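You operate a simulated robot arm through the tools that you are given. There is no shell and no other tool. Be economical: measure what you need, move in short steps, check, and stop when the job is done.

The job below is to be done with a simulated robot arm. You get a single attempt, and the scene is never put back.

Task
Zero the calipers, then set them within a millimetre of the hanger eye's size.
Fine: first put the bush from the jaws back on the press board; the size is printed on the eye.

It is judged by the outcome, as a careful person would: the job done as asked, and still so three seconds after it is handed in. It fails if anything else is knocked over, pushed out of place, dropped, spilled or broken.

Robot
A 6-joint arm with a two-finger parallel gripper, fixed in place. Base frame: the origin is at the foot of the arm, x ahead of it, y to its left, z up; the work surface is at about z = 0. Units: mm, degrees, N and s.
With the tool pointing down near the work surface it reaches from about 140 to 580 mm from the base axis. Its first joint turns from -66.0 to 66.0 degrees. Payload 2.1 kg.
The TCP is the grasp point between the finger pads, 30 mm short of the fingertips. In the tool frame z runs along the fingers and y along their closing line. Largest opening 94 mm; finger width 28, thickness 10; the body of the gripper, 50 by 96 mm, starts 55 mm behind the TCP.
Orientation is that of the tool frame in the base frame, as a unit quaternion [w, x, y, z]. With the fingers straight down and closing along the base's y, the tool's x points along the base's -x, its y along +y and its z along -z.

Tools
- The arm moves only by the tool move_arm. Its argument "rows" is one flat list of numbers, 6 for each row, row after row: the shift along the base's x, y, z in units of 40 mm (1.0 is 40 mm), then the turn, a rotation vector about the base's x, y, z in units of 6 degrees (1.0 is 6 degrees). In form: [x, y, z, ax, ay, az, x, y, z, ax, ay, az, ...]. A call has 1 to 12 rows; each row shifts and turns the commanded pose from where the row before left it. "claw" is the opening, from 0 (shut) to 1 (fully open), set as the call begins (left out, the last holds). A call with a number of a shift or a turn outside -1 to 1 is refused whole. Rows are played at 5 a second. More than 50 mm and 8.6 degrees between two rows, or a gripper value outside its range, and nothing of the call is played. Where a pose cannot be reached the arm comes as near as it can. A force on the tool above 90 N (or 10 N above the force at the start of the call, whichever is more), or a blocked arm, ends the call early, and 0.2 s more pass. Each finger travels about 72 mm/s and halts on what it meets, pressing with about 41 N; the grip force reading is that of the motor and also rises with nothing between the fingers. The clock runs only during rows and for 0.2 s after the last one: add rows that do not move to give the fingers time. The reply holds the time, the measured pose of the TCP, the force on the tool along the base axes, the opening and the grip force, in the units named above and with some noise, with the torque about the TCP (base axes, N m) and any sound that the robot's microphone picked up.
- Cameras (640 x 400 px; columns grow to the right, rows downward): "scene" is fixed at [52.9, -365.6, 497.5]; the picture's right is [0.84, -0.54, 0.00], its down [-0.28, -0.43, -0.86] and it looks along [0.47, 0.72, -0.52] (base axes); focal length 313 px, centre (320, 200). "wrist" rides on the gripper at [76, 14, -103] in the tool frame; the picture's right is [-0.18, 0.98, 0.00], its down [-0.75, -0.14, -0.64] and it looks along [-0.63, -0.12, 0.77] (tool axes); focal length 243 px, centre (320, 200). There is no depth. A picture from a camera that has moved, and an enlarged one, comes with that camera's place and axes in the base frame and with its lens. The place of the scene camera against the robot may be out by one fixed shift of up to 12 mm in any direction.
- grab_frame(camera): a new picture of that camera. It takes no simulated time.
- close_up(camera, box): a new picture of the part [left, top, right, bottom] of that camera's present view, enlarged. It takes no simulated time.
- close_job(): hands the job in; it is judged then, once.

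Work in short steps. Places have to be worked out from the pictures, the camera data and where the tool is seen: move nearer, look again, correct. Check each grasp and each placing, and mend what went wrong. You have 120 turns and 68 pictures in all, those below and enlarged ones among them. Open the gripper and draw the arm clear of the work before you hand the job in, unless the task says otherwise; then end with one line.

The tools are called after "Request:" as a command line: name --argument value ..., lists and objects as JSON in quotes. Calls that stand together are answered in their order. move_arm: Moves the arm, as the interface text tells. Its arguments: {"type":"object","properties":{"rows":{"type":"array","items":{"type":"number"}},"claw":{"type":"number"}},"required":["rows"]} The other tools are called the same way: grab_frame (camera) takes a picture; close_up (camera, box) takes an enlarged picture of a part of a camera's view; close_job () hands the job in.

At the start:

```text
time_s: 0.0
eef_pos: [278.0, 54.4, 351.0]
tool_rot: [0.0, -0.001, 1.0, 0.0]
ft_force: [0.2, 0.1, -0.5]
torque: [0.0, -0.05, 0.0]
opening: 93.9
gripper_force: 0.1
```

scene: 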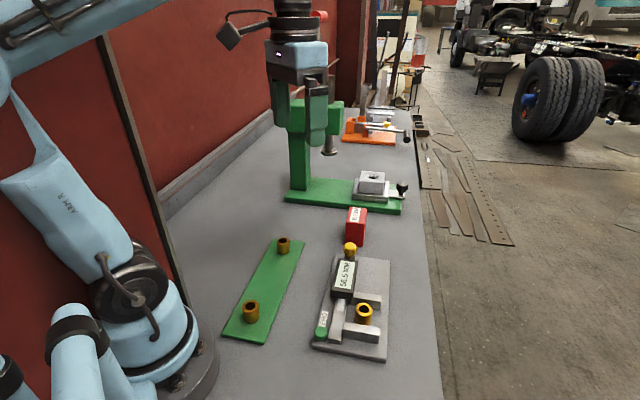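
wrist: 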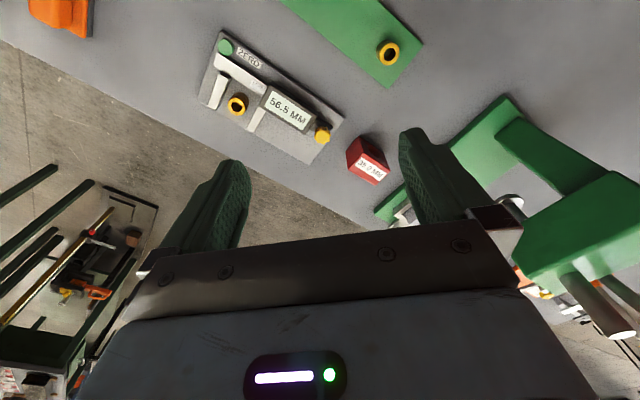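

I'll look closely at the calipers, the label block and the hanger eye first.

Request:
close_up --camera "scene" --box '[290, 200, 420, 370]'

Request:
close_up --camera "wrist" --box '[180, 0, 460, 200]'

Request:
close_up --camera "scene" --box '[270, 80, 430, 230]'

```text
2.35 times, centred on (355, 285) of scene
camera zoom: at [52.9, -365.6, 497.5], right [0.84, -0.54, 0.0], down [-0.28, -0.43, -0.86], along [0.47, 0.72, -0.52], focal length 737 px, centre (238, 0)
```

zoom: 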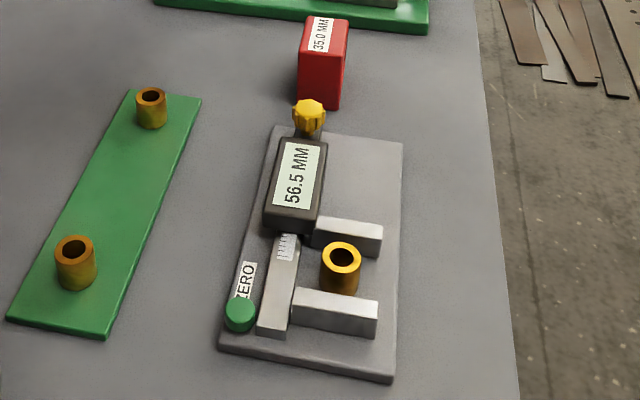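

```text
2.00 times, centred on (320, 100) of wrist
camera zoom: at [202.8, 68.3, 452.7], right [0.18, 0.98, 0.0], down [0.75, -0.14, 0.64], along [0.63, -0.12, -0.77], focal length 485 px, centre (320, 400)
```

zoom: 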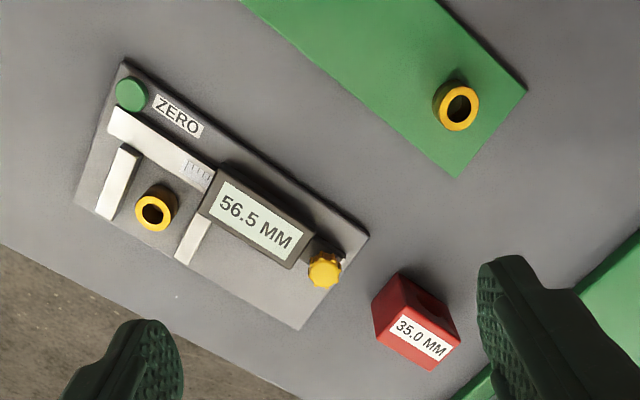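

```text
2.67 times, centred on (350, 155) of scene
camera zoom: at [52.9, -365.6, 497.5], right [0.84, -0.54, 0.0], down [-0.28, -0.43, -0.86], along [0.47, 0.72, -0.52], focal length 836 px, centre (240, 320)
```

zoom: 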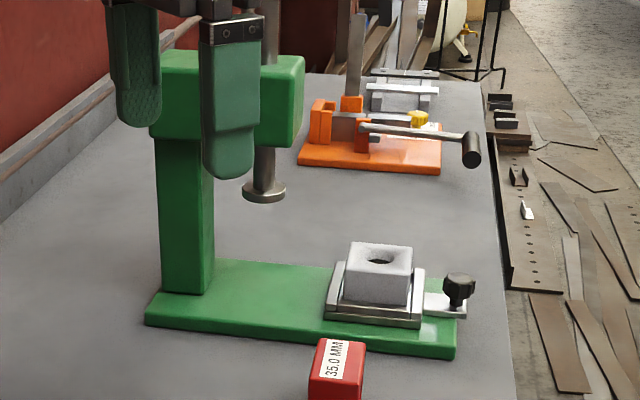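

The eye is presumably the grey block in the press fixture; I'll magnify it and see whether a size shows.

Request:
close_up --camera "scene" --box '[345, 160, 415, 204]'

Request:
close_up --camera "scene" --box '[335, 95, 425, 150]'

```text
9.09 times, centred on (380, 182) of scene
camera zoom: at [52.9, -365.6, 497.5], right [0.84, -0.54, 0.0], down [-0.28, -0.43, -0.86], along [0.47, 0.72, -0.52], focal length 2849 px, centre (-226, 364)
```

zoom: 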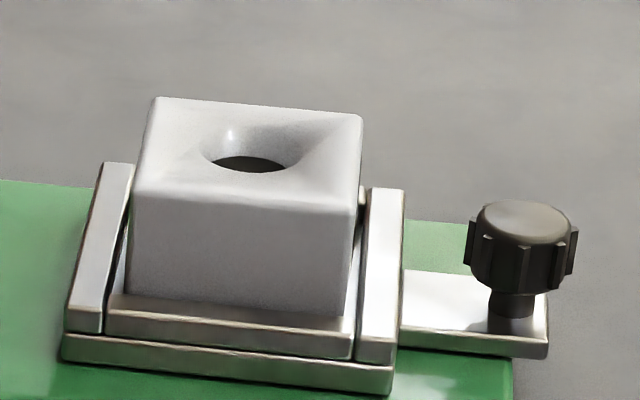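

```text
7.11 times, centred on (380, 122) of scene
camera zoom: at [52.9, -365.6, 497.5], right [0.84, -0.54, 0.0], down [-0.28, -0.43, -0.86], along [0.47, 0.72, -0.52], focal length 2228 px, centre (-107, 751)
```

zoom: 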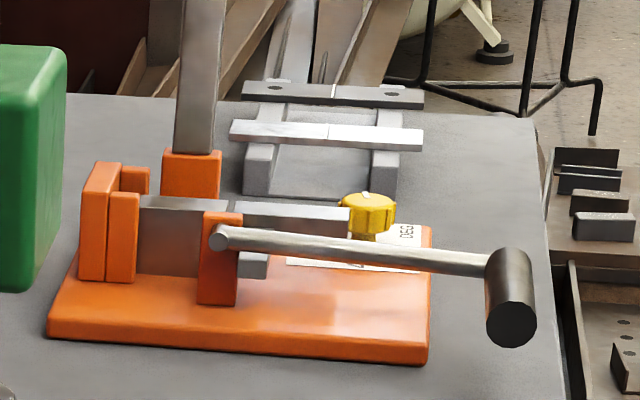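

The grey block shows no print from here; the red block reads 35.0 MM but may or may not be the eye. I'll move the wrist camera towards them at height.

Request:
move_arm --rows '[1, 0.5, 0, 0, 0, 0, 1, 0.5, 0, 0, 0, 0, 0, 0, 0, 0, 0, 0]'

Request:
grab_frame --camera "wrist"

```text
time_s: 0.8
eef_pos: [357.9, 94.4, 351.6]
tool_rot: [0.001, -0.001, 1.0, 0.001]
ft_force: [0.6, 0.7, -0.1]
torque: [-0.01, 0.01, -0.01]
opening: 94.0
gripper_force: 0.1
```

```text
60 pictures are left
camera wrist: at [282.4, 107.8, 453.1], right [0.18, 0.98, 0.0], down [0.75, -0.14, 0.64], along [0.63, -0.12, -0.77], focal length 243 px, centre (320, 200)
```

wrist: 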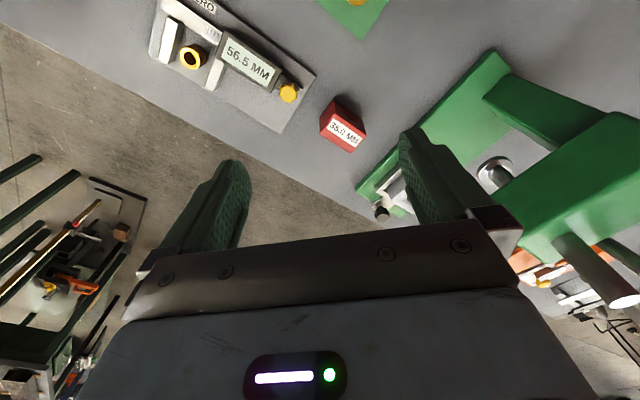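

Fingers hide the eye. I'll yaw toward it and pitch the camera up a little.

Request:
move_arm --rows '[0, 0, 0.5, 0, 0, 1, 0, 0, 0.5, 0, 0, 1, 0, 0, 0, 0, 0, 1, 0, 0, 0.5, 0.3, -0.95, 0, 0, 0, 0, 0.3, -0.95, 0, 0, 0, 0, 0.3, -0.95, 0, 0, 0, 0, 0.3, -0.95, 0, 0, 0, 0, 0, 0, 0]'

Request:
grab_frame --camera "wrist"

```text
time_s: 2.6
eef_pos: [357.9, 95.1, 411.5]
tool_rot: [0.206, -0.154, 0.966, 0.032]
ft_force: [-0.3, -0.5, 0.7]
torque: [0.01, -0.01, 0.03]
opening: 93.9
gripper_force: 0.0
```

```text
59 pictures are left
camera wrist: at [248.4, 74.0, 472.7], right [-0.15, 0.99, 0.07], down [0.45, 0.0, 0.89], along [0.88, 0.16, -0.44], focal length 243 px, centre (320, 200)
```

wrist: 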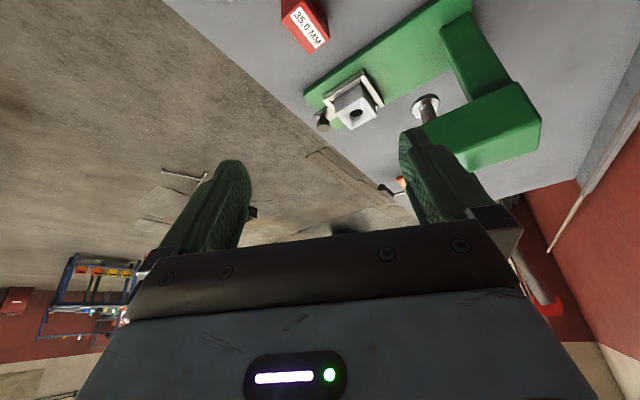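

Request:
close_up --camera "wrist" --box '[270, 0, 430, 140]'

```text
2.86 times, centred on (350, 70) of wrist
camera zoom: at [248.4, 74.0, 472.7], right [-0.15, 0.99, 0.07], down [0.45, 0.0, 0.89], along [0.88, 0.16, -0.44], focal length 693 px, centre (234, 571)
```

zoom: 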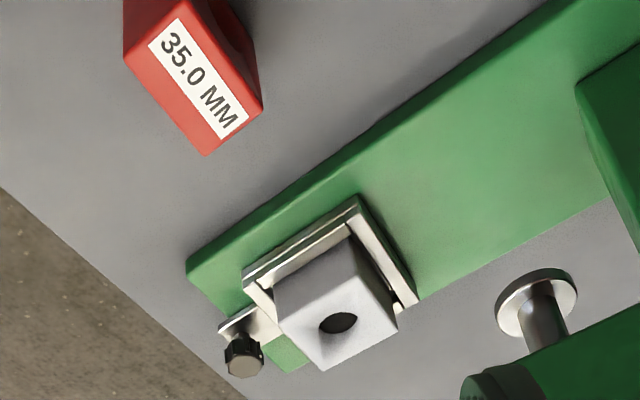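

The red block appears to have an opening on its far side, so it may be the eye. I'll undo the tilt and yaw to look at its +y face.

Request:
move_arm --rows '[0, 0.3, -0.3, -0.3, 0.95, 0, 0, 0.3, -0.3, -0.3, 0.95, 0, 0, 0.3, -0.3, -0.3, 0.95, 0, 0, 0.3, -0.3, -0.3, 0.95, 0, 0, 0.3, -0.3, 0, 0, -1, 0, 0.3, -0.3, 0, 0, -1, 0, 0.3, -0.3, 0, 0, -1, 0, 0.3, -0.3, 0, 0, -1, 0, 0, -0.3, 0, 0, -1, 0, 0, -0.3, 0, 0, -1, 0, 0, 0, 0, 0, -1, 0, 0, 0, 0, 0, -1]'

Request:
move_arm --rows '[0, 0, 0, 0, 0, -1, 0, 0, 0, 0, 0, -1, 0, 0, 0, 0, 0, -1, 0, 0, 0, 0, 0, -1, 0, 0, 0, 0, 0, -1, 0, 0, 0, 0, 0, 0]'

Request:
grab_frame --camera "wrist"

```text
time_s: 5.2
eef_pos: [357.8, 191.0, 290.7]
tool_rot: [0.001, 0.26, 0.966, 0.001]
ft_force: [-0.1, -0.4, 0.0]
torque: [0.01, 0.02, -0.05]
opening: 94.1
gripper_force: 0.1
```

```text
time_s: 6.6
eef_pos: [359.1, 190.2, 291.2]
tool_rot: [0.001, 0.501, 0.866, 0.001]
ft_force: [-0.2, -1.0, 0.5]
torque: [0.01, 0.0, -0.02]
opening: 93.7
gripper_force: 0.0
```

```text
57 pictures are left
camera wrist: at [333.3, 263.5, 393.1], right [0.94, 0.33, 0.0], down [0.25, -0.72, 0.64], along [0.21, -0.61, -0.77], focal length 243 px, centre (320, 200)
```

wrist: 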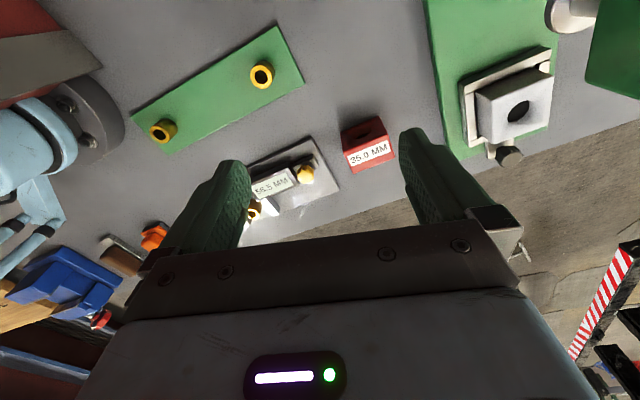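

Request:
close_up --camera "wrist" --box '[330, 100, 410, 180]'

Request:
close_up --camera "wrist" --box '[450, 40, 560, 170]'

Request:
close_up --camera "wrist" --box '[130, 20, 350, 160]'

```text
5.00 times, centred on (370, 140) of wrist
camera zoom: at [333.3, 263.5, 393.1], right [0.94, 0.33, 0.0], down [0.25, -0.72, 0.64], along [0.21, -0.61, -0.77], focal length 1213 px, centre (70, 500)
```

zoom: 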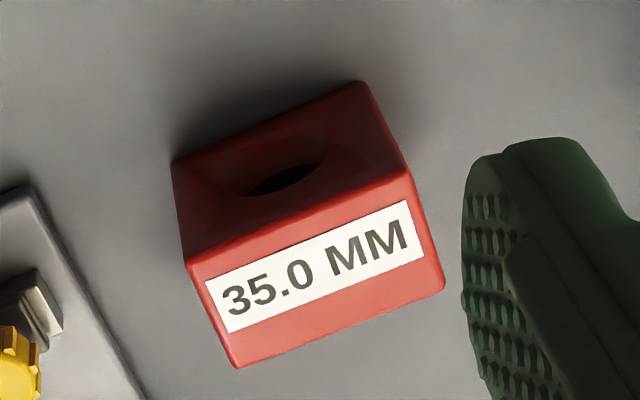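

```text
3.08 times, centred on (505, 105) of wrist
camera zoom: at [333.3, 263.5, 393.1], right [0.94, 0.33, 0.0], down [0.25, -0.72, 0.64], along [0.21, -0.61, -0.77], focal length 746 px, centre (-249, 492)
```

zoom: 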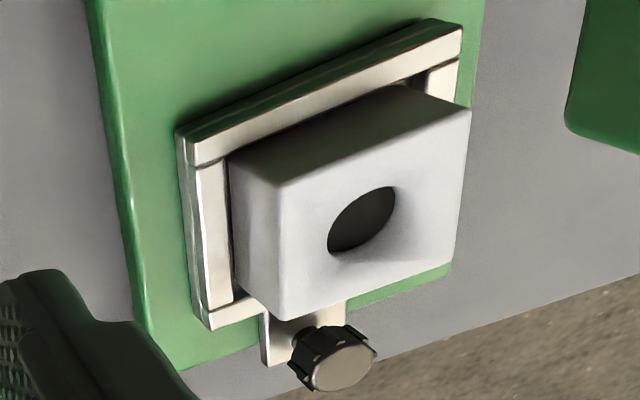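

```text
2.86 times, centred on (240, 90) of wrist
camera zoom: at [333.3, 263.5, 393.1], right [0.94, 0.33, 0.0], down [0.25, -0.72, 0.64], along [0.21, -0.61, -0.77], focal length 693 px, centre (549, 514)
```

zoom: 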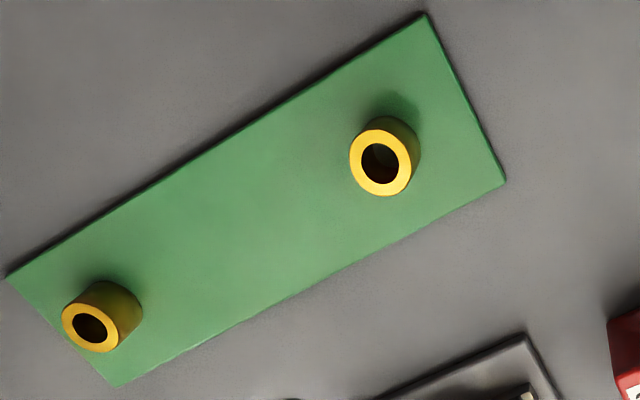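

The red block has the eye bore and carries 35.0 MM, so it is the hanger eye: target 35.0. The board has bushes at about (288,158) and (154,25), with a vacant middle at ~(220,91). Now I'll look closely at the calipers with yaw −45°.

Request:
move_arm --rows '[-0.32, -0.75, -0.15, 0, 0, 0.5, -0.32, -0.75, -0.15, 0, 0, 0.5, -0.32, -0.75, -0.15, 0, 0, 0.5, -0.32, -0.75, -0.15, 0, 0, 0.5, -0.32, -0.75, -0.15, 0, 0, 0.5, -0.32, -0.75, -0.15, 0, 0, 0, -0.32, -0.75, -0.15, 0, 0, 0, 0, 0, 0, 0, 0, 0]'

Request:
grab_frame --camera "wrist"

```text
time_s: 8.4
eef_pos: [269.6, -20.7, 248.4]
tool_rot: [0.001, 0.382, 0.924, 0.0]
ft_force: [0.9, -0.4, -0.2]
torque: [-0.02, 0.01, 0.01]
opening: 93.9
gripper_force: 0.0
```

```text
53 pictures are left
camera wrist: at [225.8, 42.8, 350.1], right [0.82, 0.57, 0.0], down [0.43, -0.63, 0.64], along [0.37, -0.53, -0.77], focal length 243 px, centre (320, 200)
```

wrist: 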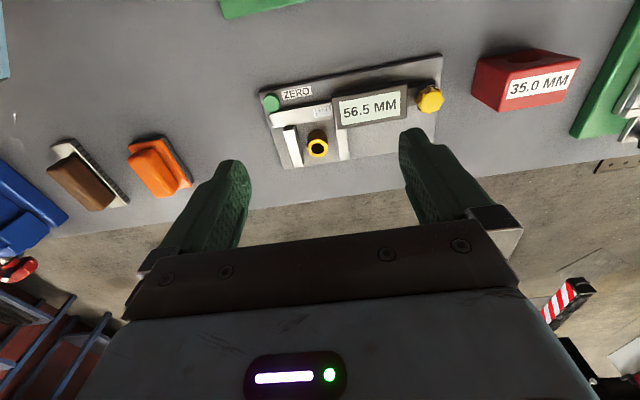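

Request:
close_up --camera "wrist" --box '[250, 45, 460, 180]'

Request:
close_up --camera "scene" --box '[305, 235, 395, 365]'

```text
2.96 times, centred on (355, 112) of wrist
camera zoom: at [225.8, 42.8, 350.1], right [0.82, 0.57, 0.0], down [0.43, -0.63, 0.64], along [0.37, -0.53, -0.77], focal length 719 px, centre (216, 459)
```

zoom: 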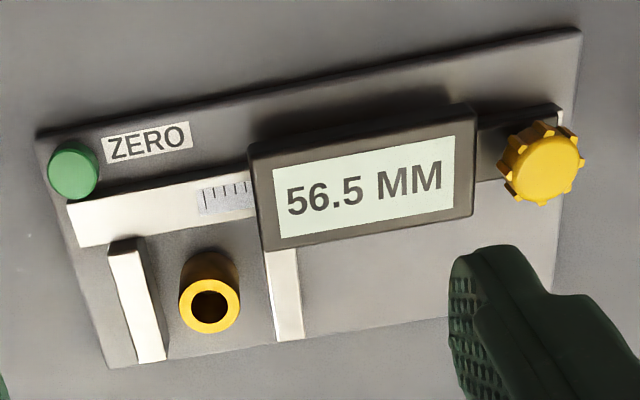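

```text
3.08 times, centred on (350, 300) of scene
camera zoom: at [52.9, -365.6, 497.5], right [0.84, -0.54, 0.0], down [-0.28, -0.43, -0.86], along [0.47, 0.72, -0.52], focal length 964 px, centre (228, -108)
```

zoom: 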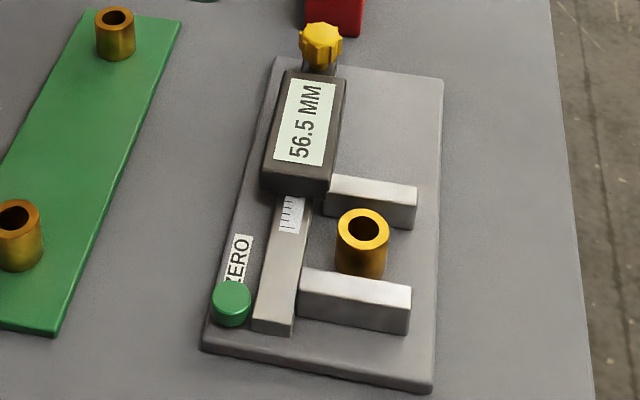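

Calipers show 56.5 with the bush loose between the jaws. I'll come lower for accurate heights.

Request:
move_arm --rows '[0.21, -0.56, -0.73, 0, 0, 0, 0.21, -0.56, -0.73, 0, 0, 0, 0.21, -0.56, -0.73, 0, 0, 0, 0, 0, 0, 0, 0, 0]'

Request:
grab_frame --camera "wrist"

```text
time_s: 9.4
eef_pos: [296.7, -88.1, 161.3]
tool_rot: [0.001, 0.382, 0.924, 0.001]
ft_force: [0.3, -0.4, 0.1]
torque: [0.04, 0.01, 0.02]
opening: 93.9
gripper_force: 0.0
```

```text
50 pictures are left
camera wrist: at [253.3, -23.8, 262.4], right [0.82, 0.57, 0.0], down [0.43, -0.63, 0.64], along [0.37, -0.53, -0.77], focal length 243 px, centre (320, 200)
```

wrist: 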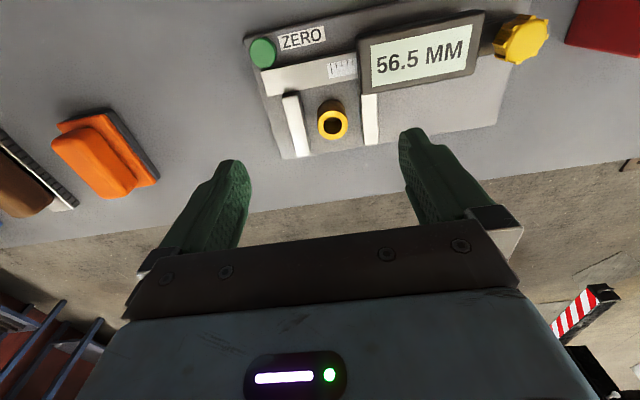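

Request:
close_up --camera "wrist" --box '[240, 0, 400, 165]'

Request:
close_up --camera "scene" --box '[320, 280, 400, 350]'

```text
2.42 times, centred on (320, 82) of wrist
camera zoom: at [253.3, -23.8, 262.4], right [0.82, 0.57, 0.0], down [0.43, -0.63, 0.64], along [0.37, -0.53, -0.77], focal length 588 px, centre (320, 485)
```

zoom: 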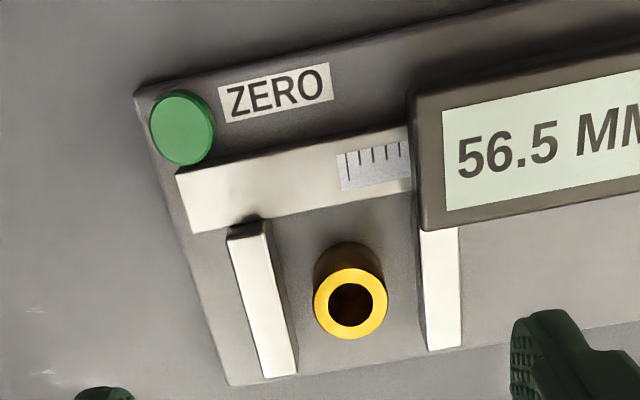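

```text
5.71 times, centred on (360, 315) of scene
camera zoom: at [52.9, -365.6, 497.5], right [0.84, -0.54, 0.0], down [-0.28, -0.43, -0.86], along [0.47, 0.72, -0.52], focal length 1790 px, centre (91, -457)
```

zoom: 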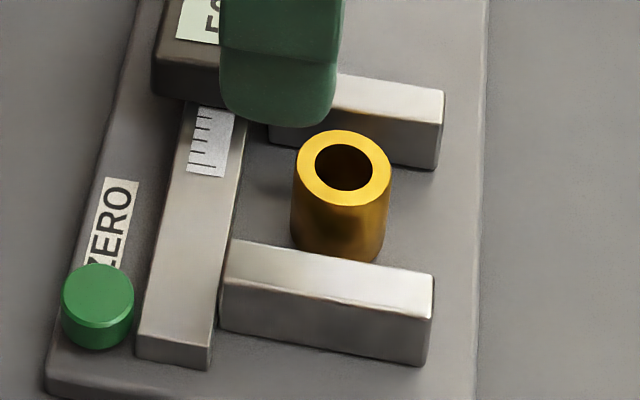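

Triangulation puts the bush top at (316,−92, z≈44.5) and the jaws around z 25. I'll go over it with the fingers half open, tips still above it, and check.

Request:
move_arm --rows '[0.24, -0.05, -0.6, 0, 0, 0, 0.24, -0.05, -0.6, 0, 0, 0, 0, 0, -0.2, 0, 0, 0, 0, 0, 0, 0, 0, 0]' --claw 0.55

Request:
close_up --camera "wrist" --box '[180, 0, 480, 250]'

Request:
close_up --camera "scene" --box '[300, 230, 420, 350]'

```text
time_s: 10.4
eef_pos: [314.3, -89.8, 105.0]
tool_rot: [0.001, 0.382, 0.924, 0.001]
ft_force: [0.1, 1.0, 0.1]
torque: [0.01, -0.02, 0.01]
opening: 51.9
gripper_force: 0.0
```

```text
1.60 times, centred on (330, 125) of wrist
camera zoom: at [270.8, -26.6, 206.8], right [0.82, 0.57, 0.0], down [0.43, -0.63, 0.64], along [0.37, -0.53, -0.77], focal length 388 px, centre (304, 320)
```

zoom: 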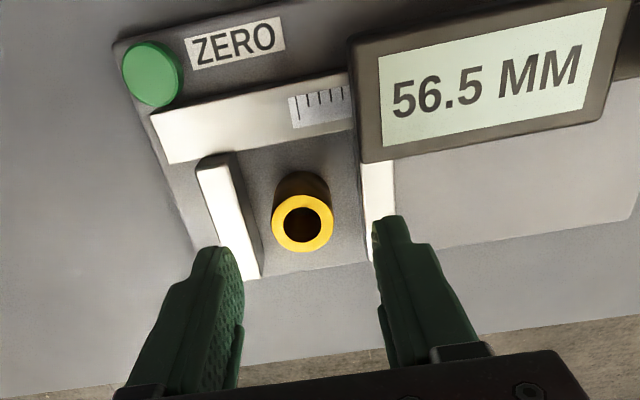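

```text
3.33 times, centred on (360, 290) of scene
camera zoom: at [52.9, -365.6, 497.5], right [0.84, -0.54, 0.0], down [-0.28, -0.43, -0.86], along [0.47, 0.72, -0.52], focal length 1044 px, centre (187, -100)
```

zoom: 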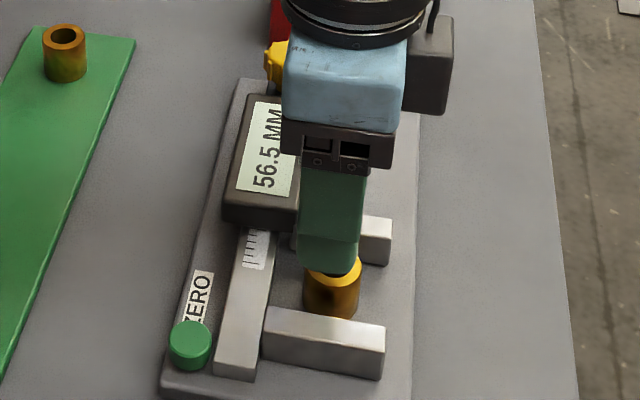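

The new view again gives (316,−92). I'll descend to TCP z≈60 and close.

Request:
move_arm --rows '[0.04, -0.06, -0.4, 0, 0, 0, 0, 0, -0.4, 0, 0, 0, 0, 0, -0.32, 0, 0, 0, 0, 0, 0, 0, 0, 0]'

Request:
move_arm --rows '[0, 0, 0, 0, 0, 0, 0, 0, 0, 0, 0, 0, 0, 0, 0, 0, 0, 0]' --claw 0.1

Request:
close_up --camera "wrist" --box '[180, 0, 480, 250]'

```text
time_s: 11.2
eef_pos: [315.5, -94.0, 65.4]
tool_rot: [-0.002, 0.382, 0.924, 0.001]
ft_force: [-1.9, 2.3, 27.7]
torque: [-0.2, -0.17, -0.06]
opening: 51.3
gripper_force: 0.2
stopped in row 4: the force on the tool passed its limit at 157 N (the readings are from after the stop); the commanded pose is now the measured one
```

```text
time_s: 12.0
eef_pos: [316.3, -93.3, 64.3]
tool_rot: [-0.003, 0.382, 0.924, 0.0]
ft_force: [-1.3, 3.0, 48.2]
torque: [0.59, -0.63, -0.16]
opening: 28.7
gripper_force: 40.6
```

```text
1.60 times, centred on (330, 125) of wrist
camera zoom: at [272.8, -29.5, 167.8], right [0.82, 0.57, 0.0], down [0.43, -0.63, 0.64], along [0.36, -0.53, -0.77], focal length 388 px, centre (304, 320)
```

zoom: 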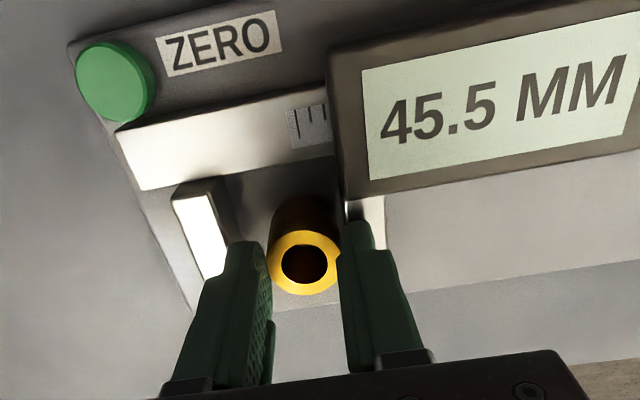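

The tips touched a jaw top (so the jaws reach z≈34) and dragged the free slide to 45.5, harmless; the bush is gripped (28.7 mm). Lift slowly.

Request:
move_arm --rows '[0, 0, 0.1, 0, 0, 0, 0, 0, 0.15, 0, 0, 0, 0, 0, 0.25, 0, 0, 0, 0, 0, 0.5, 0, 0, 0, 0, 0, 0.5, 0, 0, 0, 0, 0, 0, 0, 0, 0]'

Request:
close_up --camera "wrist" --box '[180, 0, 480, 250]'

Request:
grab_frame --camera "scene"

```text
time_s: 13.4
eef_pos: [314.0, -93.2, 126.0]
tool_rot: [-0.001, 0.381, 0.924, -0.001]
ft_force: [1.2, 0.3, -0.8]
torque: [0.0, -0.01, -0.03]
opening: 28.7
gripper_force: 41.5
```

```text
1.60 times, centred on (330, 125) of wrist
camera zoom: at [271.4, -29.8, 227.9], right [0.82, 0.57, 0.0], down [0.44, -0.63, 0.64], along [0.36, -0.53, -0.77], focal length 388 px, centre (304, 320)
```

zoom: 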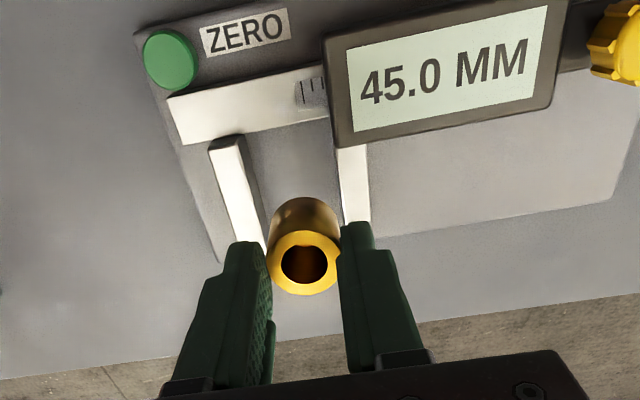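

```text
43 pictures are left
```

scene: 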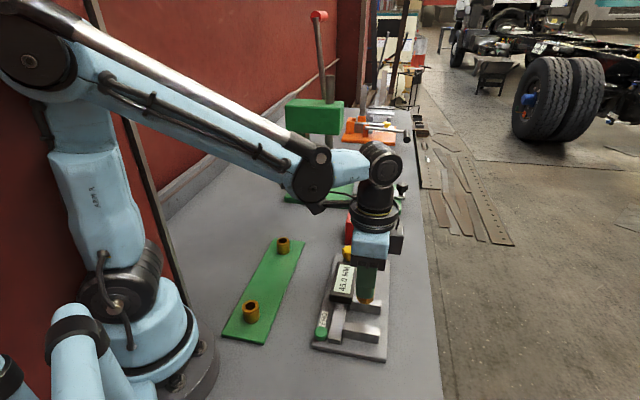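

Bush is held and the slide reads 45.0. Carry it, a bit higher, over the vacant middle of the board at (220,91).

Request:
move_arm --rows '[0, 0, 0.7, 0, 0, 0, -0.47, 0.92, 0, 0, 0, 0, -0.47, 0.92, 0, 0, 0, 0, -0.47, 0.92, 0, 0, 0, 0, -0.47, 0.92, 0, 0, 0, 0, -0.47, 0.92, 0, 0, 0, 0, 0, 0, -0.6, 0, 0, 0, 0, 0, -0.5, 0, 0, 0, 0, 0, 0, 0, 0, 0]'

Request:
grab_frame --camera "scene"

Request:
grab_frame --camera "wrist"

```text
time_s: 15.4
eef_pos: [220.5, 91.3, 109.5]
tool_rot: [-0.002, 0.381, 0.925, 0.0]
ft_force: [-0.3, 0.2, -1.1]
torque: [0.01, -0.01, -0.01]
opening: 28.4
gripper_force: 41.0
```

```text
42 pictures are left
```

scene: 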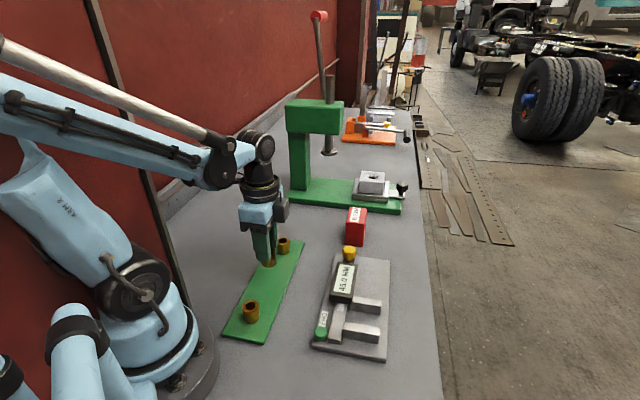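

```text
41 pictures are left
camera wrist: at [177.5, 154.9, 211.2], right [0.82, 0.57, 0.0], down [0.44, -0.63, 0.64], along [0.36, -0.53, -0.77], focal length 243 px, centre (320, 200)
```

wrist: 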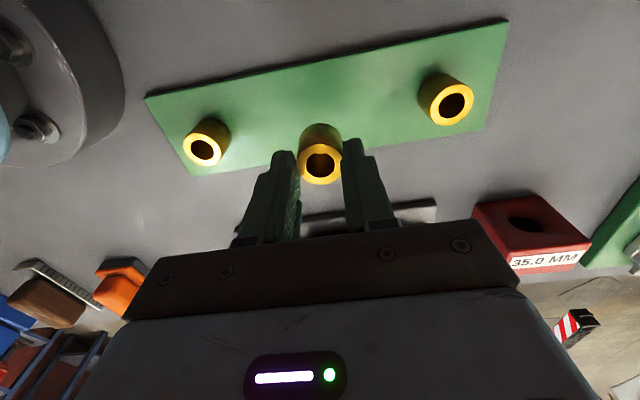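

Over the middle as intended. I'll descend to near contact, then in 2 mm steps until a touch is felt.

Request:
move_arm --rows '[0, 0, -0.5, 0, 0, 0, 0, 0, -0.4, 0, 0, 0, 0, 0, 0, 0, 0, 0, 0, 0, 0, 0, 0, 0]'

Request:
move_arm --rows '[0, 0, -0.05, 0, 0, 0, 0, 0, -0.05, 0, 0, 0, 0, 0, -0.05, 0, 0, 0, 0, 0, -0.05, 0, 0, 0, 0, 0, -0.05, 0, 0, 0, 0, 0, -0.05, 0, 0, 0]'

```text
time_s: 16.4
eef_pos: [220.4, 92.3, 73.4]
tool_rot: [-0.002, 0.382, 0.924, -0.001]
ft_force: [0.0, 0.2, -0.8]
torque: [0.02, 0.01, 0.01]
opening: 28.8
gripper_force: 41.2
```

```text
time_s: 17.8
eef_pos: [221.9, 90.2, 61.2]
tool_rot: [-0.002, 0.381, 0.924, 0.0]
ft_force: [-2.9, -2.8, 24.9]
torque: [-0.1, 0.05, 0.03]
opening: 28.9
gripper_force: 40.5
```

Contact at 25 N: the bush is seated. Release and rise.

Request:
move_arm --rows '[0, 0, 0.02, 0, 0, 0, 0, 0, 0, 0, 0, 0]'

Request:
move_arm --rows '[0, 0, 0, 0, 0, 0, 0, 0, 0, 0, 0, 0, 0, 0, 0.3, 0, 0, 0, 0, 0, 0.5, 0, 0, 0, 0, 0, 0.8, 0, 0, 0, 0, 0, 0, 0, 0, 0]' --claw 0.55

Request:
grab_frame --camera "wrist"

```text
time_s: 18.4
eef_pos: [221.7, 90.8, 62.3]
tool_rot: [-0.001, 0.382, 0.924, 0.001]
ft_force: [0.4, 0.8, -0.9]
torque: [0.0, -0.03, 0.0]
opening: 28.2
gripper_force: 40.5
```

```text
time_s: 19.8
eef_pos: [221.3, 91.4, 125.5]
tool_rot: [-0.001, 0.381, 0.925, 0.0]
ft_force: [0.3, 0.0, -0.5]
torque: [-0.01, -0.01, 0.03]
opening: 51.8
gripper_force: 0.0
```

```text
40 pictures are left
camera wrist: at [178.9, 155.2, 227.9], right [0.82, 0.57, 0.0], down [0.44, -0.63, 0.64], along [0.36, -0.53, -0.77], focal length 243 px, centre (320, 200)
```

wrist: 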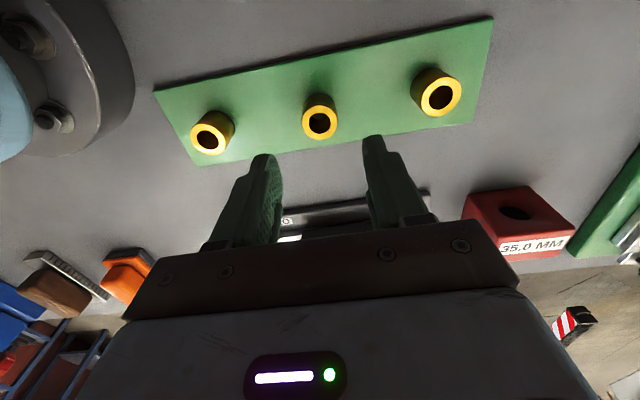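

All three bushes stand on the board. Now I'll go over the display head (centre about (325,−18), top z≈55, 38 mm wide), turning to yaw +45° so the fingers close across it.

Request:
move_arm --rows '[0, 0, 0.8, 0, 0, 1, 0, 0, 0.3, 0, 0, 1, 0.27, -0.25, 0, 0, 0, 1, 0.27, -0.25, 0, 0, 0, 1, 0.27, -0.25, 0, 0, 0, 1, 0.27, -0.25, 0, 0, 0, 1, 0.27, -0.25, 0, 0, 0, 1, 0.27, -0.25, 0, 0, 0, 1, 0.27, -0.25, 0, 0, 0, 1, 0.27, -0.25, 0, 0, 0, 1, 0.27, -0.25, 0, 0, 0, 1, 0.27, -0.25, 0, 0, 0, 1]' --claw 0.7

Request:
move_arm --rows '[0, 0, 0, 0, 0, 1, 0, 0, 0, 0, 0, 1, 0, 0, 0, 0, 0, 1, 0, 0, 0, 0, 0, 0]'

Request:
grab_frame --camera "wrist"

```text
time_s: 22.4
eef_pos: [329.1, -8.9, 169.9]
tool_rot: [-0.001, -0.235, 0.972, -0.002]
ft_force: [0.4, 0.3, -0.2]
torque: [-0.02, -0.02, -0.04]
opening: 66.0
gripper_force: 0.0
```

```text
time_s: 23.4
eef_pos: [328.8, -9.7, 169.5]
tool_rot: [-0.001, -0.385, 0.923, -0.001]
ft_force: [-0.1, 0.0, -0.4]
torque: [0.0, 0.0, 0.02]
opening: 66.1
gripper_force: 0.0
```

```text
39 pictures are left
camera wrist: at [266.1, -53.3, 271.8], right [-0.57, 0.82, 0.0], down [0.63, 0.44, 0.64], along [0.53, 0.36, -0.77], focal length 243 px, centre (320, 200)
```

wrist: 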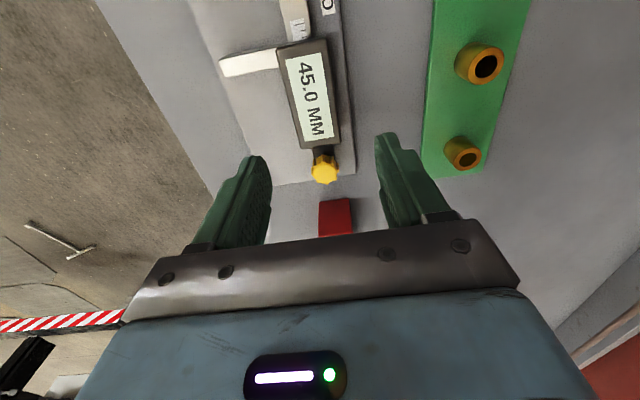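

Reading 45.0 is plainly legible here. Head midline passes through (329,−20); I'll shift to (333,−16) and descend to TCP z≈67 with the fingers either side.

Request:
move_arm --rows '[0.1, -0.15, -0.7, 0, 0, 0, 0, 0, -0.7, 0, 0, 0, 0, 0, -0.5, 0, 0, 0, 0, 0, -0.25, 0, 0, 0, 0, 0, -0.2, 0, 0, 0, 0, 0, -0.2, 0, 0, 0, 0, 0, 0, 0, 0, 0]'

Request:
grab_frame --camera "wrist"

```text
time_s: 25.0
eef_pos: [333.5, -14.8, 67.4]
tool_rot: [-0.001, -0.383, 0.924, -0.002]
ft_force: [0.3, -0.5, 0.5]
torque: [0.0, -0.02, 0.0]
opening: 65.6
gripper_force: 0.0
```

```text
38 pictures are left
camera wrist: at [270.3, -59.1, 169.4], right [-0.57, 0.82, 0.0], down [0.63, 0.44, 0.64], along [0.53, 0.36, -0.77], focal length 243 px, centre (320, 200)
```

wrist: 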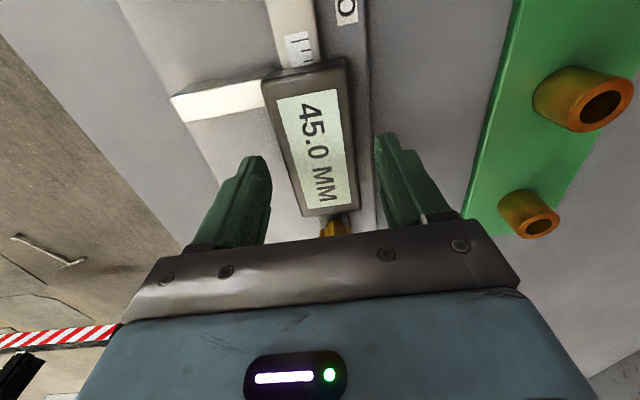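

Head sits between the fingers. Close gently.

Request:
move_arm --rows '[0, 0, 0, 0, 0, 0, 0, 0, 0, 0, 0, 0, 0, 0, 0, 0, 0, 0]' --claw 0.3

Request:
grab_frame --camera "wrist"

```text
time_s: 25.8
eef_pos: [331.6, -15.5, 67.9]
tool_rot: [-0.001, -0.383, 0.924, 0.0]
ft_force: [-4.8, 5.7, -6.6]
torque: [0.16, 0.1, -0.18]
opening: 43.5
gripper_force: 45.1
```

```text
37 pictures are left
camera wrist: at [270.0, -58.9, 169.4], right [-0.57, 0.82, 0.0], down [0.63, 0.44, 0.64], along [0.53, 0.36, -0.77], focal length 243 px, centre (320, 200)
```

wrist: 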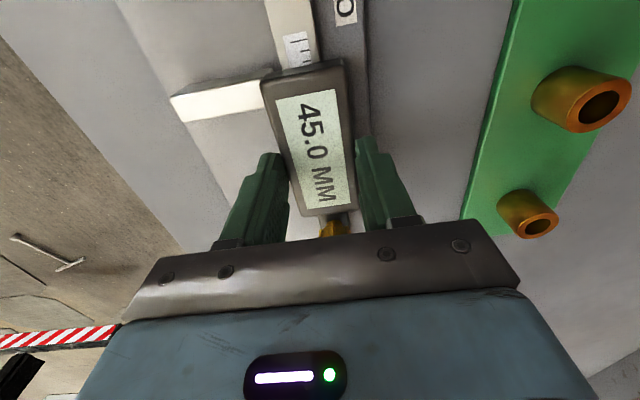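

Gripped (43.5 mm). Slide 30 mm toward closing along the beam.

Request:
move_arm --rows '[-0.089, -0.089, 0, 0, 0, 0, -0.089, -0.089, 0, 0, 0, 0, -0.177, -0.177, 0, 0, 0, 0, -0.177, -0.177, 0, 0, 0, 0, 0, 0, 0, 0, 0, 0]'

Request:
grab_frame --camera "wrist"

```text
time_s: 27.0
eef_pos: [311.8, -35.9, 68.5]
tool_rot: [-0.002, -0.384, 0.924, -0.001]
ft_force: [-3.2, 2.2, -41.0]
torque: [0.11, -0.02, -0.19]
opening: 43.2
gripper_force: 44.7
```

```text
36 pictures are left
camera wrist: at [249.2, -79.3, 170.5], right [-0.57, 0.82, 0.0], down [0.63, 0.44, 0.64], along [0.53, 0.36, -0.77], focal length 243 px, centre (320, 200)
```

wrist: 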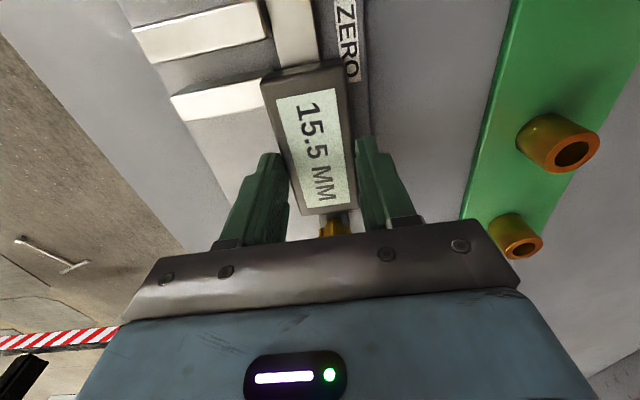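

Tracks at 15.5. A 41 N vertical strain has built up, so I'll lower ~1 mm and continue closing 11 mm.

Request:
move_arm --rows '[0, 0, -0.03, 0, 0, 0, -0.089, -0.089, 0, 0, 0, 0, -0.089, -0.089, 0, 0, 0, 0, -0.03, -0.03, 0, 0, 0, 0, 0, 0, 0, 0, 0, 0]'

Request:
close_up --camera "wrist" --box '[120, 0, 420, 220]'

```text
time_s: 28.2
eef_pos: [304.3, -45.8, 67.1]
tool_rot: [-0.002, -0.384, 0.923, 0.0]
ft_force: [-13.5, 15.8, 38.7]
torque: [0.4, 0.32, -0.79]
opening: 43.1
gripper_force: 45.0
```

```text
1.82 times, centred on (270, 110) of wrist
camera zoom: at [240.5, -89.0, 169.3], right [-0.57, 0.82, 0.0], down [0.63, 0.43, 0.64], along [0.53, 0.36, -0.77], focal length 441 px, centre (411, 364)
```

zoom: 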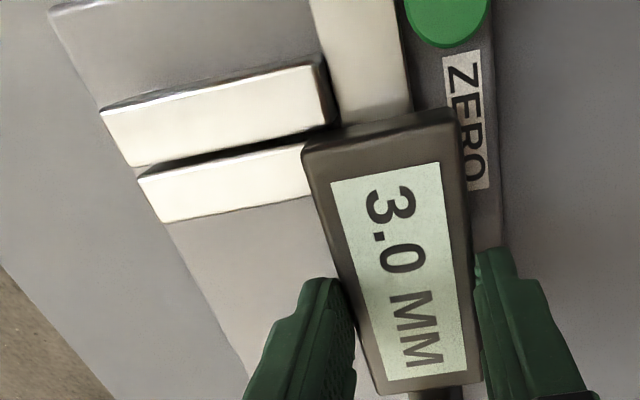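

3.0 with a small gap left. I'll relieve the side strain and close further in small steps.

Request:
move_arm --rows '[-0.012, 0.012, 0.015, 0, 0, 0, -0.03, -0.03, 0, 0, 0, 0, -0.02, -0.02, 0, 0, 0, 0, 0, 0, 0, 0, 0, 0]'

Request:
close_up --camera "wrist" --box '[120, 0, 420, 220]'

```text
time_s: 29.2
eef_pos: [302.3, -46.5, 67.1]
tool_rot: [0.001, -0.384, 0.923, 0.0]
ft_force: [0.9, 22.2, -15.7]
torque: [-0.29, 0.5, -0.13]
opening: 43.5
gripper_force: 45.2
```

```text
1.82 times, centred on (270, 110) of wrist
camera zoom: at [238.6, -90.4, 168.9], right [-0.57, 0.82, 0.0], down [0.63, 0.43, 0.64], along [0.53, 0.36, -0.77], focal length 441 px, centre (411, 364)
```

zoom: 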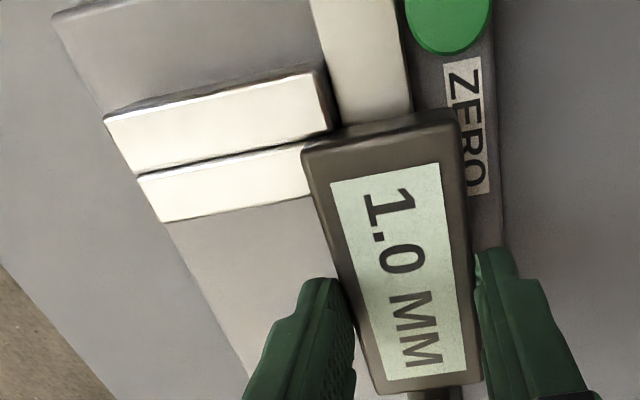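

Reads 1.0 with 16 N of closing resistance; push a little harder to be sure the jaws are home.

Request:
move_arm --rows '[-0.02, -0.02, 0, 0, 0, 0, -0.02, -0.02, 0, 0, 0, 0, 0, 0, 0, 0, 0, 0]'

Request:
close_up --camera "wrist" --box '[120, 0, 420, 220]'

```text
time_s: 30.0
eef_pos: [301.2, -46.9, 67.9]
tool_rot: [0.003, -0.383, 0.924, 0.002]
ft_force: [23.2, 25.0, -21.1]
torque: [0.47, -0.64, -0.07]
opening: 43.4
gripper_force: 44.7
```

```text
1.82 times, centred on (270, 110) of wrist
camera zoom: at [237.6, -91.3, 168.6], right [-0.57, 0.82, 0.0], down [0.63, 0.43, 0.65], along [0.53, 0.37, -0.76], focal length 441 px, centre (411, 364)
```

zoom: 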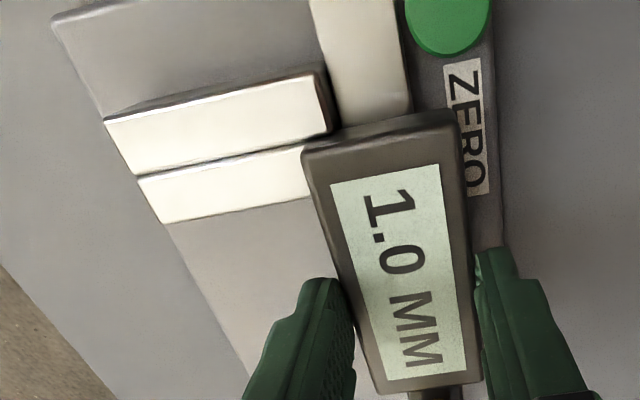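

Jaws are hard home at 1.0 (34 N). Relax the push slightly, release and rise.

Request:
move_arm --rows '[0.02, 0.02, 0, 0, 0, 0, 0, 0, 0, 0, 0, 0]'

Request:
move_arm --rows '[0, 0, 0, 0, 0, 0, 0, 0, 0, 0, 0, 0, 0, 0, 0.4, 0, 0, 0, 0, 0, 0.8, 0, 0, 0, 0, 0, 0.5, 0, 0, 0, 0, 0, 0, 0, 0, 0]' --claw 0.65

Request:
grab_frame --camera "wrist"

```text
time_s: 30.6
eef_pos: [301.2, -45.9, 68.1]
tool_rot: [0.002, -0.383, 0.924, 0.0]
ft_force: [15.3, 14.5, -3.5]
torque: [1.38, -1.22, -0.07]
opening: 43.4
gripper_force: 45.1
```

```text
time_s: 32.0
eef_pos: [298.5, -46.2, 136.9]
tool_rot: [-0.001, -0.383, 0.924, -0.002]
ft_force: [-0.6, 1.1, -0.3]
torque: [-0.01, 0.01, -0.02]
opening: 61.1
gripper_force: 0.1
```

```text
32 pictures are left
camera wrist: at [236.7, -91.8, 238.5], right [-0.57, 0.82, 0.0], down [0.63, 0.44, 0.64], along [0.53, 0.36, -0.77], focal length 243 px, centre (320, 200)
```

wrist: 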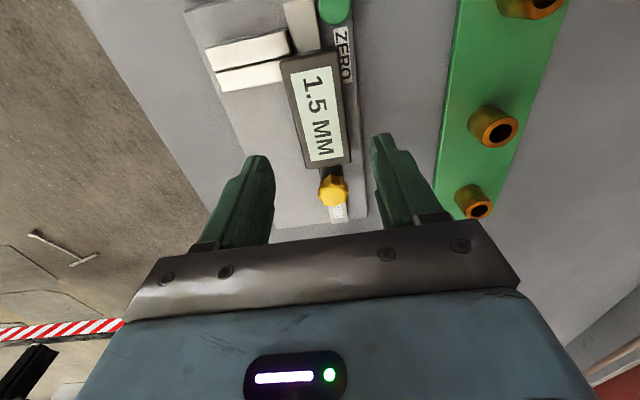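

It now reads 1.5; check if the jaws reopened a hair.

Request:
close_up --camera "wrist" --box '[190, 0, 370, 100]'

Request:
close_up --camera "wrist" --box '[270, 150, 390, 230]'

```text
3.56 times, centred on (280, 50) of wrist
camera zoom: at [236.7, -91.8, 238.5], right [-0.57, 0.82, 0.0], down [0.63, 0.44, 0.64], along [0.53, 0.36, -0.77], focal length 863 px, centre (462, 733)
```

zoom: 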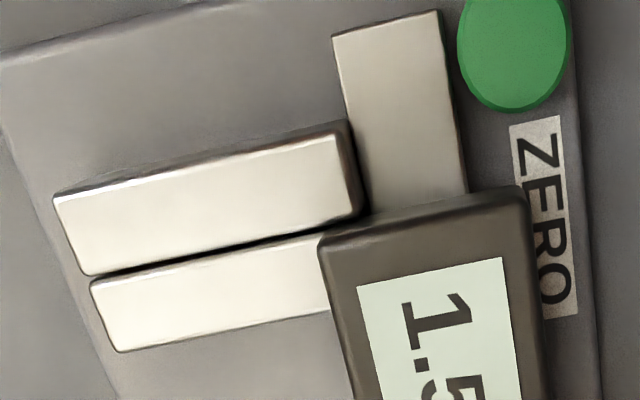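

```text
5.00 times, centred on (330, 190) of wrist
camera zoom: at [236.7, -91.8, 238.5], right [-0.57, 0.82, 0.0], down [0.63, 0.44, 0.64], along [0.53, 0.36, -0.77], focal length 1213 px, centre (270, 250)
```

zoom: 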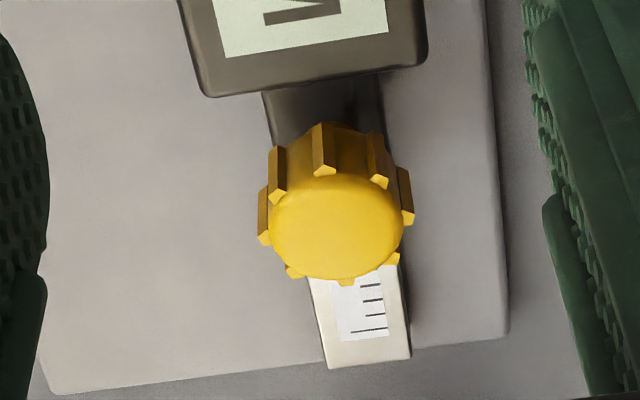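

The jaws opened by a hair on release. I'll close them by pushing the knob end with the shut fingertips, so that retreating cannot drag the slide. First get behind the knob.

Request:
move_arm --rows '[0.66, 0.63, 0, 0, 0, 0, 0.66, 0.63, 0, 0, 0, 0, 0.66, 0.63, 0, 0, 0, 0, 0, 0, -0.7, 0, 0, 0, 0, 0, -0.5, 0, 0, 0, 0, 0, -0.25, 0, 0, 0, 0, 0, 0, 0, 0, 0]' --claw 0

Request:
grab_frame --camera "wrist"

```text
time_s: 33.6
eef_pos: [378.0, 28.4, 77.0]
tool_rot: [-0.001, -0.383, 0.924, -0.001]
ft_force: [0.4, -0.3, -0.2]
torque: [-0.04, 0.04, -0.02]
opening: 0.0
gripper_force: 32.8
```

```text
29 pictures are left
camera wrist: at [315.5, -15.6, 179.9], right [-0.57, 0.82, 0.0], down [0.63, 0.44, 0.64], along [0.53, 0.36, -0.77], focal length 243 px, centre (320, 200)
```

wrist: 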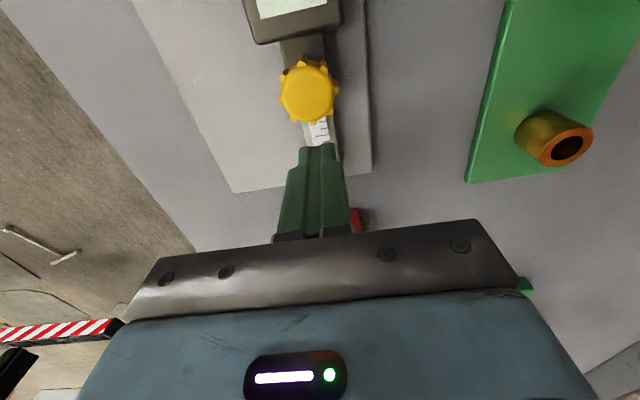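

Aligned with the knob at (347,−2). Advance along −e until contact.

Request:
move_arm --rows '[-0.1, -0.1, 0, 0, 0, 0, -0.1, -0.1, 0, 0, 0, 0, -0.05, -0.05, 0, 0, 0, 0, -0.025, -0.025, 0, 0, 0, 0, -0.025, -0.025, 0, 0, 0, 0, -0.025, -0.025, 0, 0, 0, 0]'

Request:
grab_frame --camera "scene"

```text
time_s: 35.0
eef_pos: [367.6, 16.6, 77.4]
tool_rot: [0.002, -0.384, 0.923, -0.001]
ft_force: [20.3, 13.3, -9.5]
torque: [0.33, -0.52, 0.01]
opening: 0.0
gripper_force: 32.8
```

```text
28 pictures are left
```

scene: 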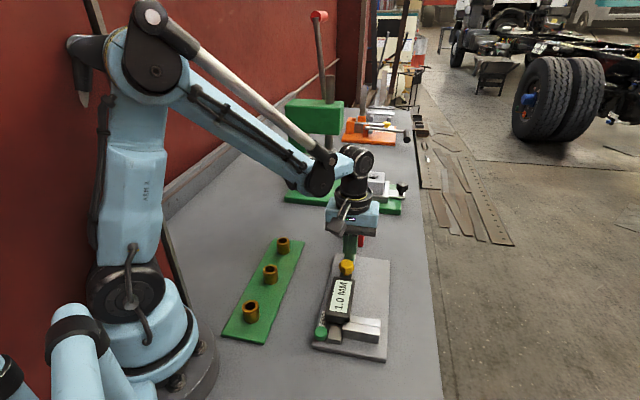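

24 N and 1.0 again. One slightly firmer push, then back straight off.

Request:
move_arm --rows '[-0.03, -0.03, 0, 0, 0, 0, 0, 0, 0, 0, 0, 0]'

Request:
move_arm --rows '[0.1, 0.1, 0, 0, 0, 0, 0.3, 0.3, 0, 0, 0, 0, 0, 0, 0.8, 0, 0, 0, 0, 0, 0.6, 0, 0, 0, 0, 0, 0, 0, 0, 0]'

Request:
close_up --camera "scene" --box '[300, 230, 400, 370]'

```text
time_s: 35.6
eef_pos: [368.3, 16.7, 78.2]
tool_rot: [0.006, -0.384, 0.923, 0.0]
ft_force: [36.5, 28.3, -16.2]
torque: [0.37, -1.06, -0.05]
opening: 0.0
gripper_force: 33.0
```

```text
time_s: 36.8
eef_pos: [380.8, 32.4, 132.1]
tool_rot: [-0.002, -0.384, 0.923, -0.002]
ft_force: [-0.7, 0.4, 0.0]
torque: [0.01, -0.01, 0.01]
opening: 0.0
gripper_force: 32.8
```

```text
2.86 times, centred on (350, 300) of scene
camera zoom: at [52.9, -365.6, 497.5], right [0.84, -0.54, 0.0], down [-0.28, -0.43, -0.86], along [0.47, 0.72, -0.52], focal length 895 px, centre (234, -86)
```

zoom: 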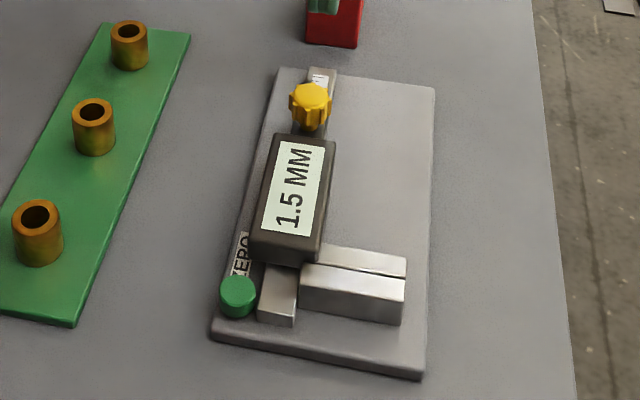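

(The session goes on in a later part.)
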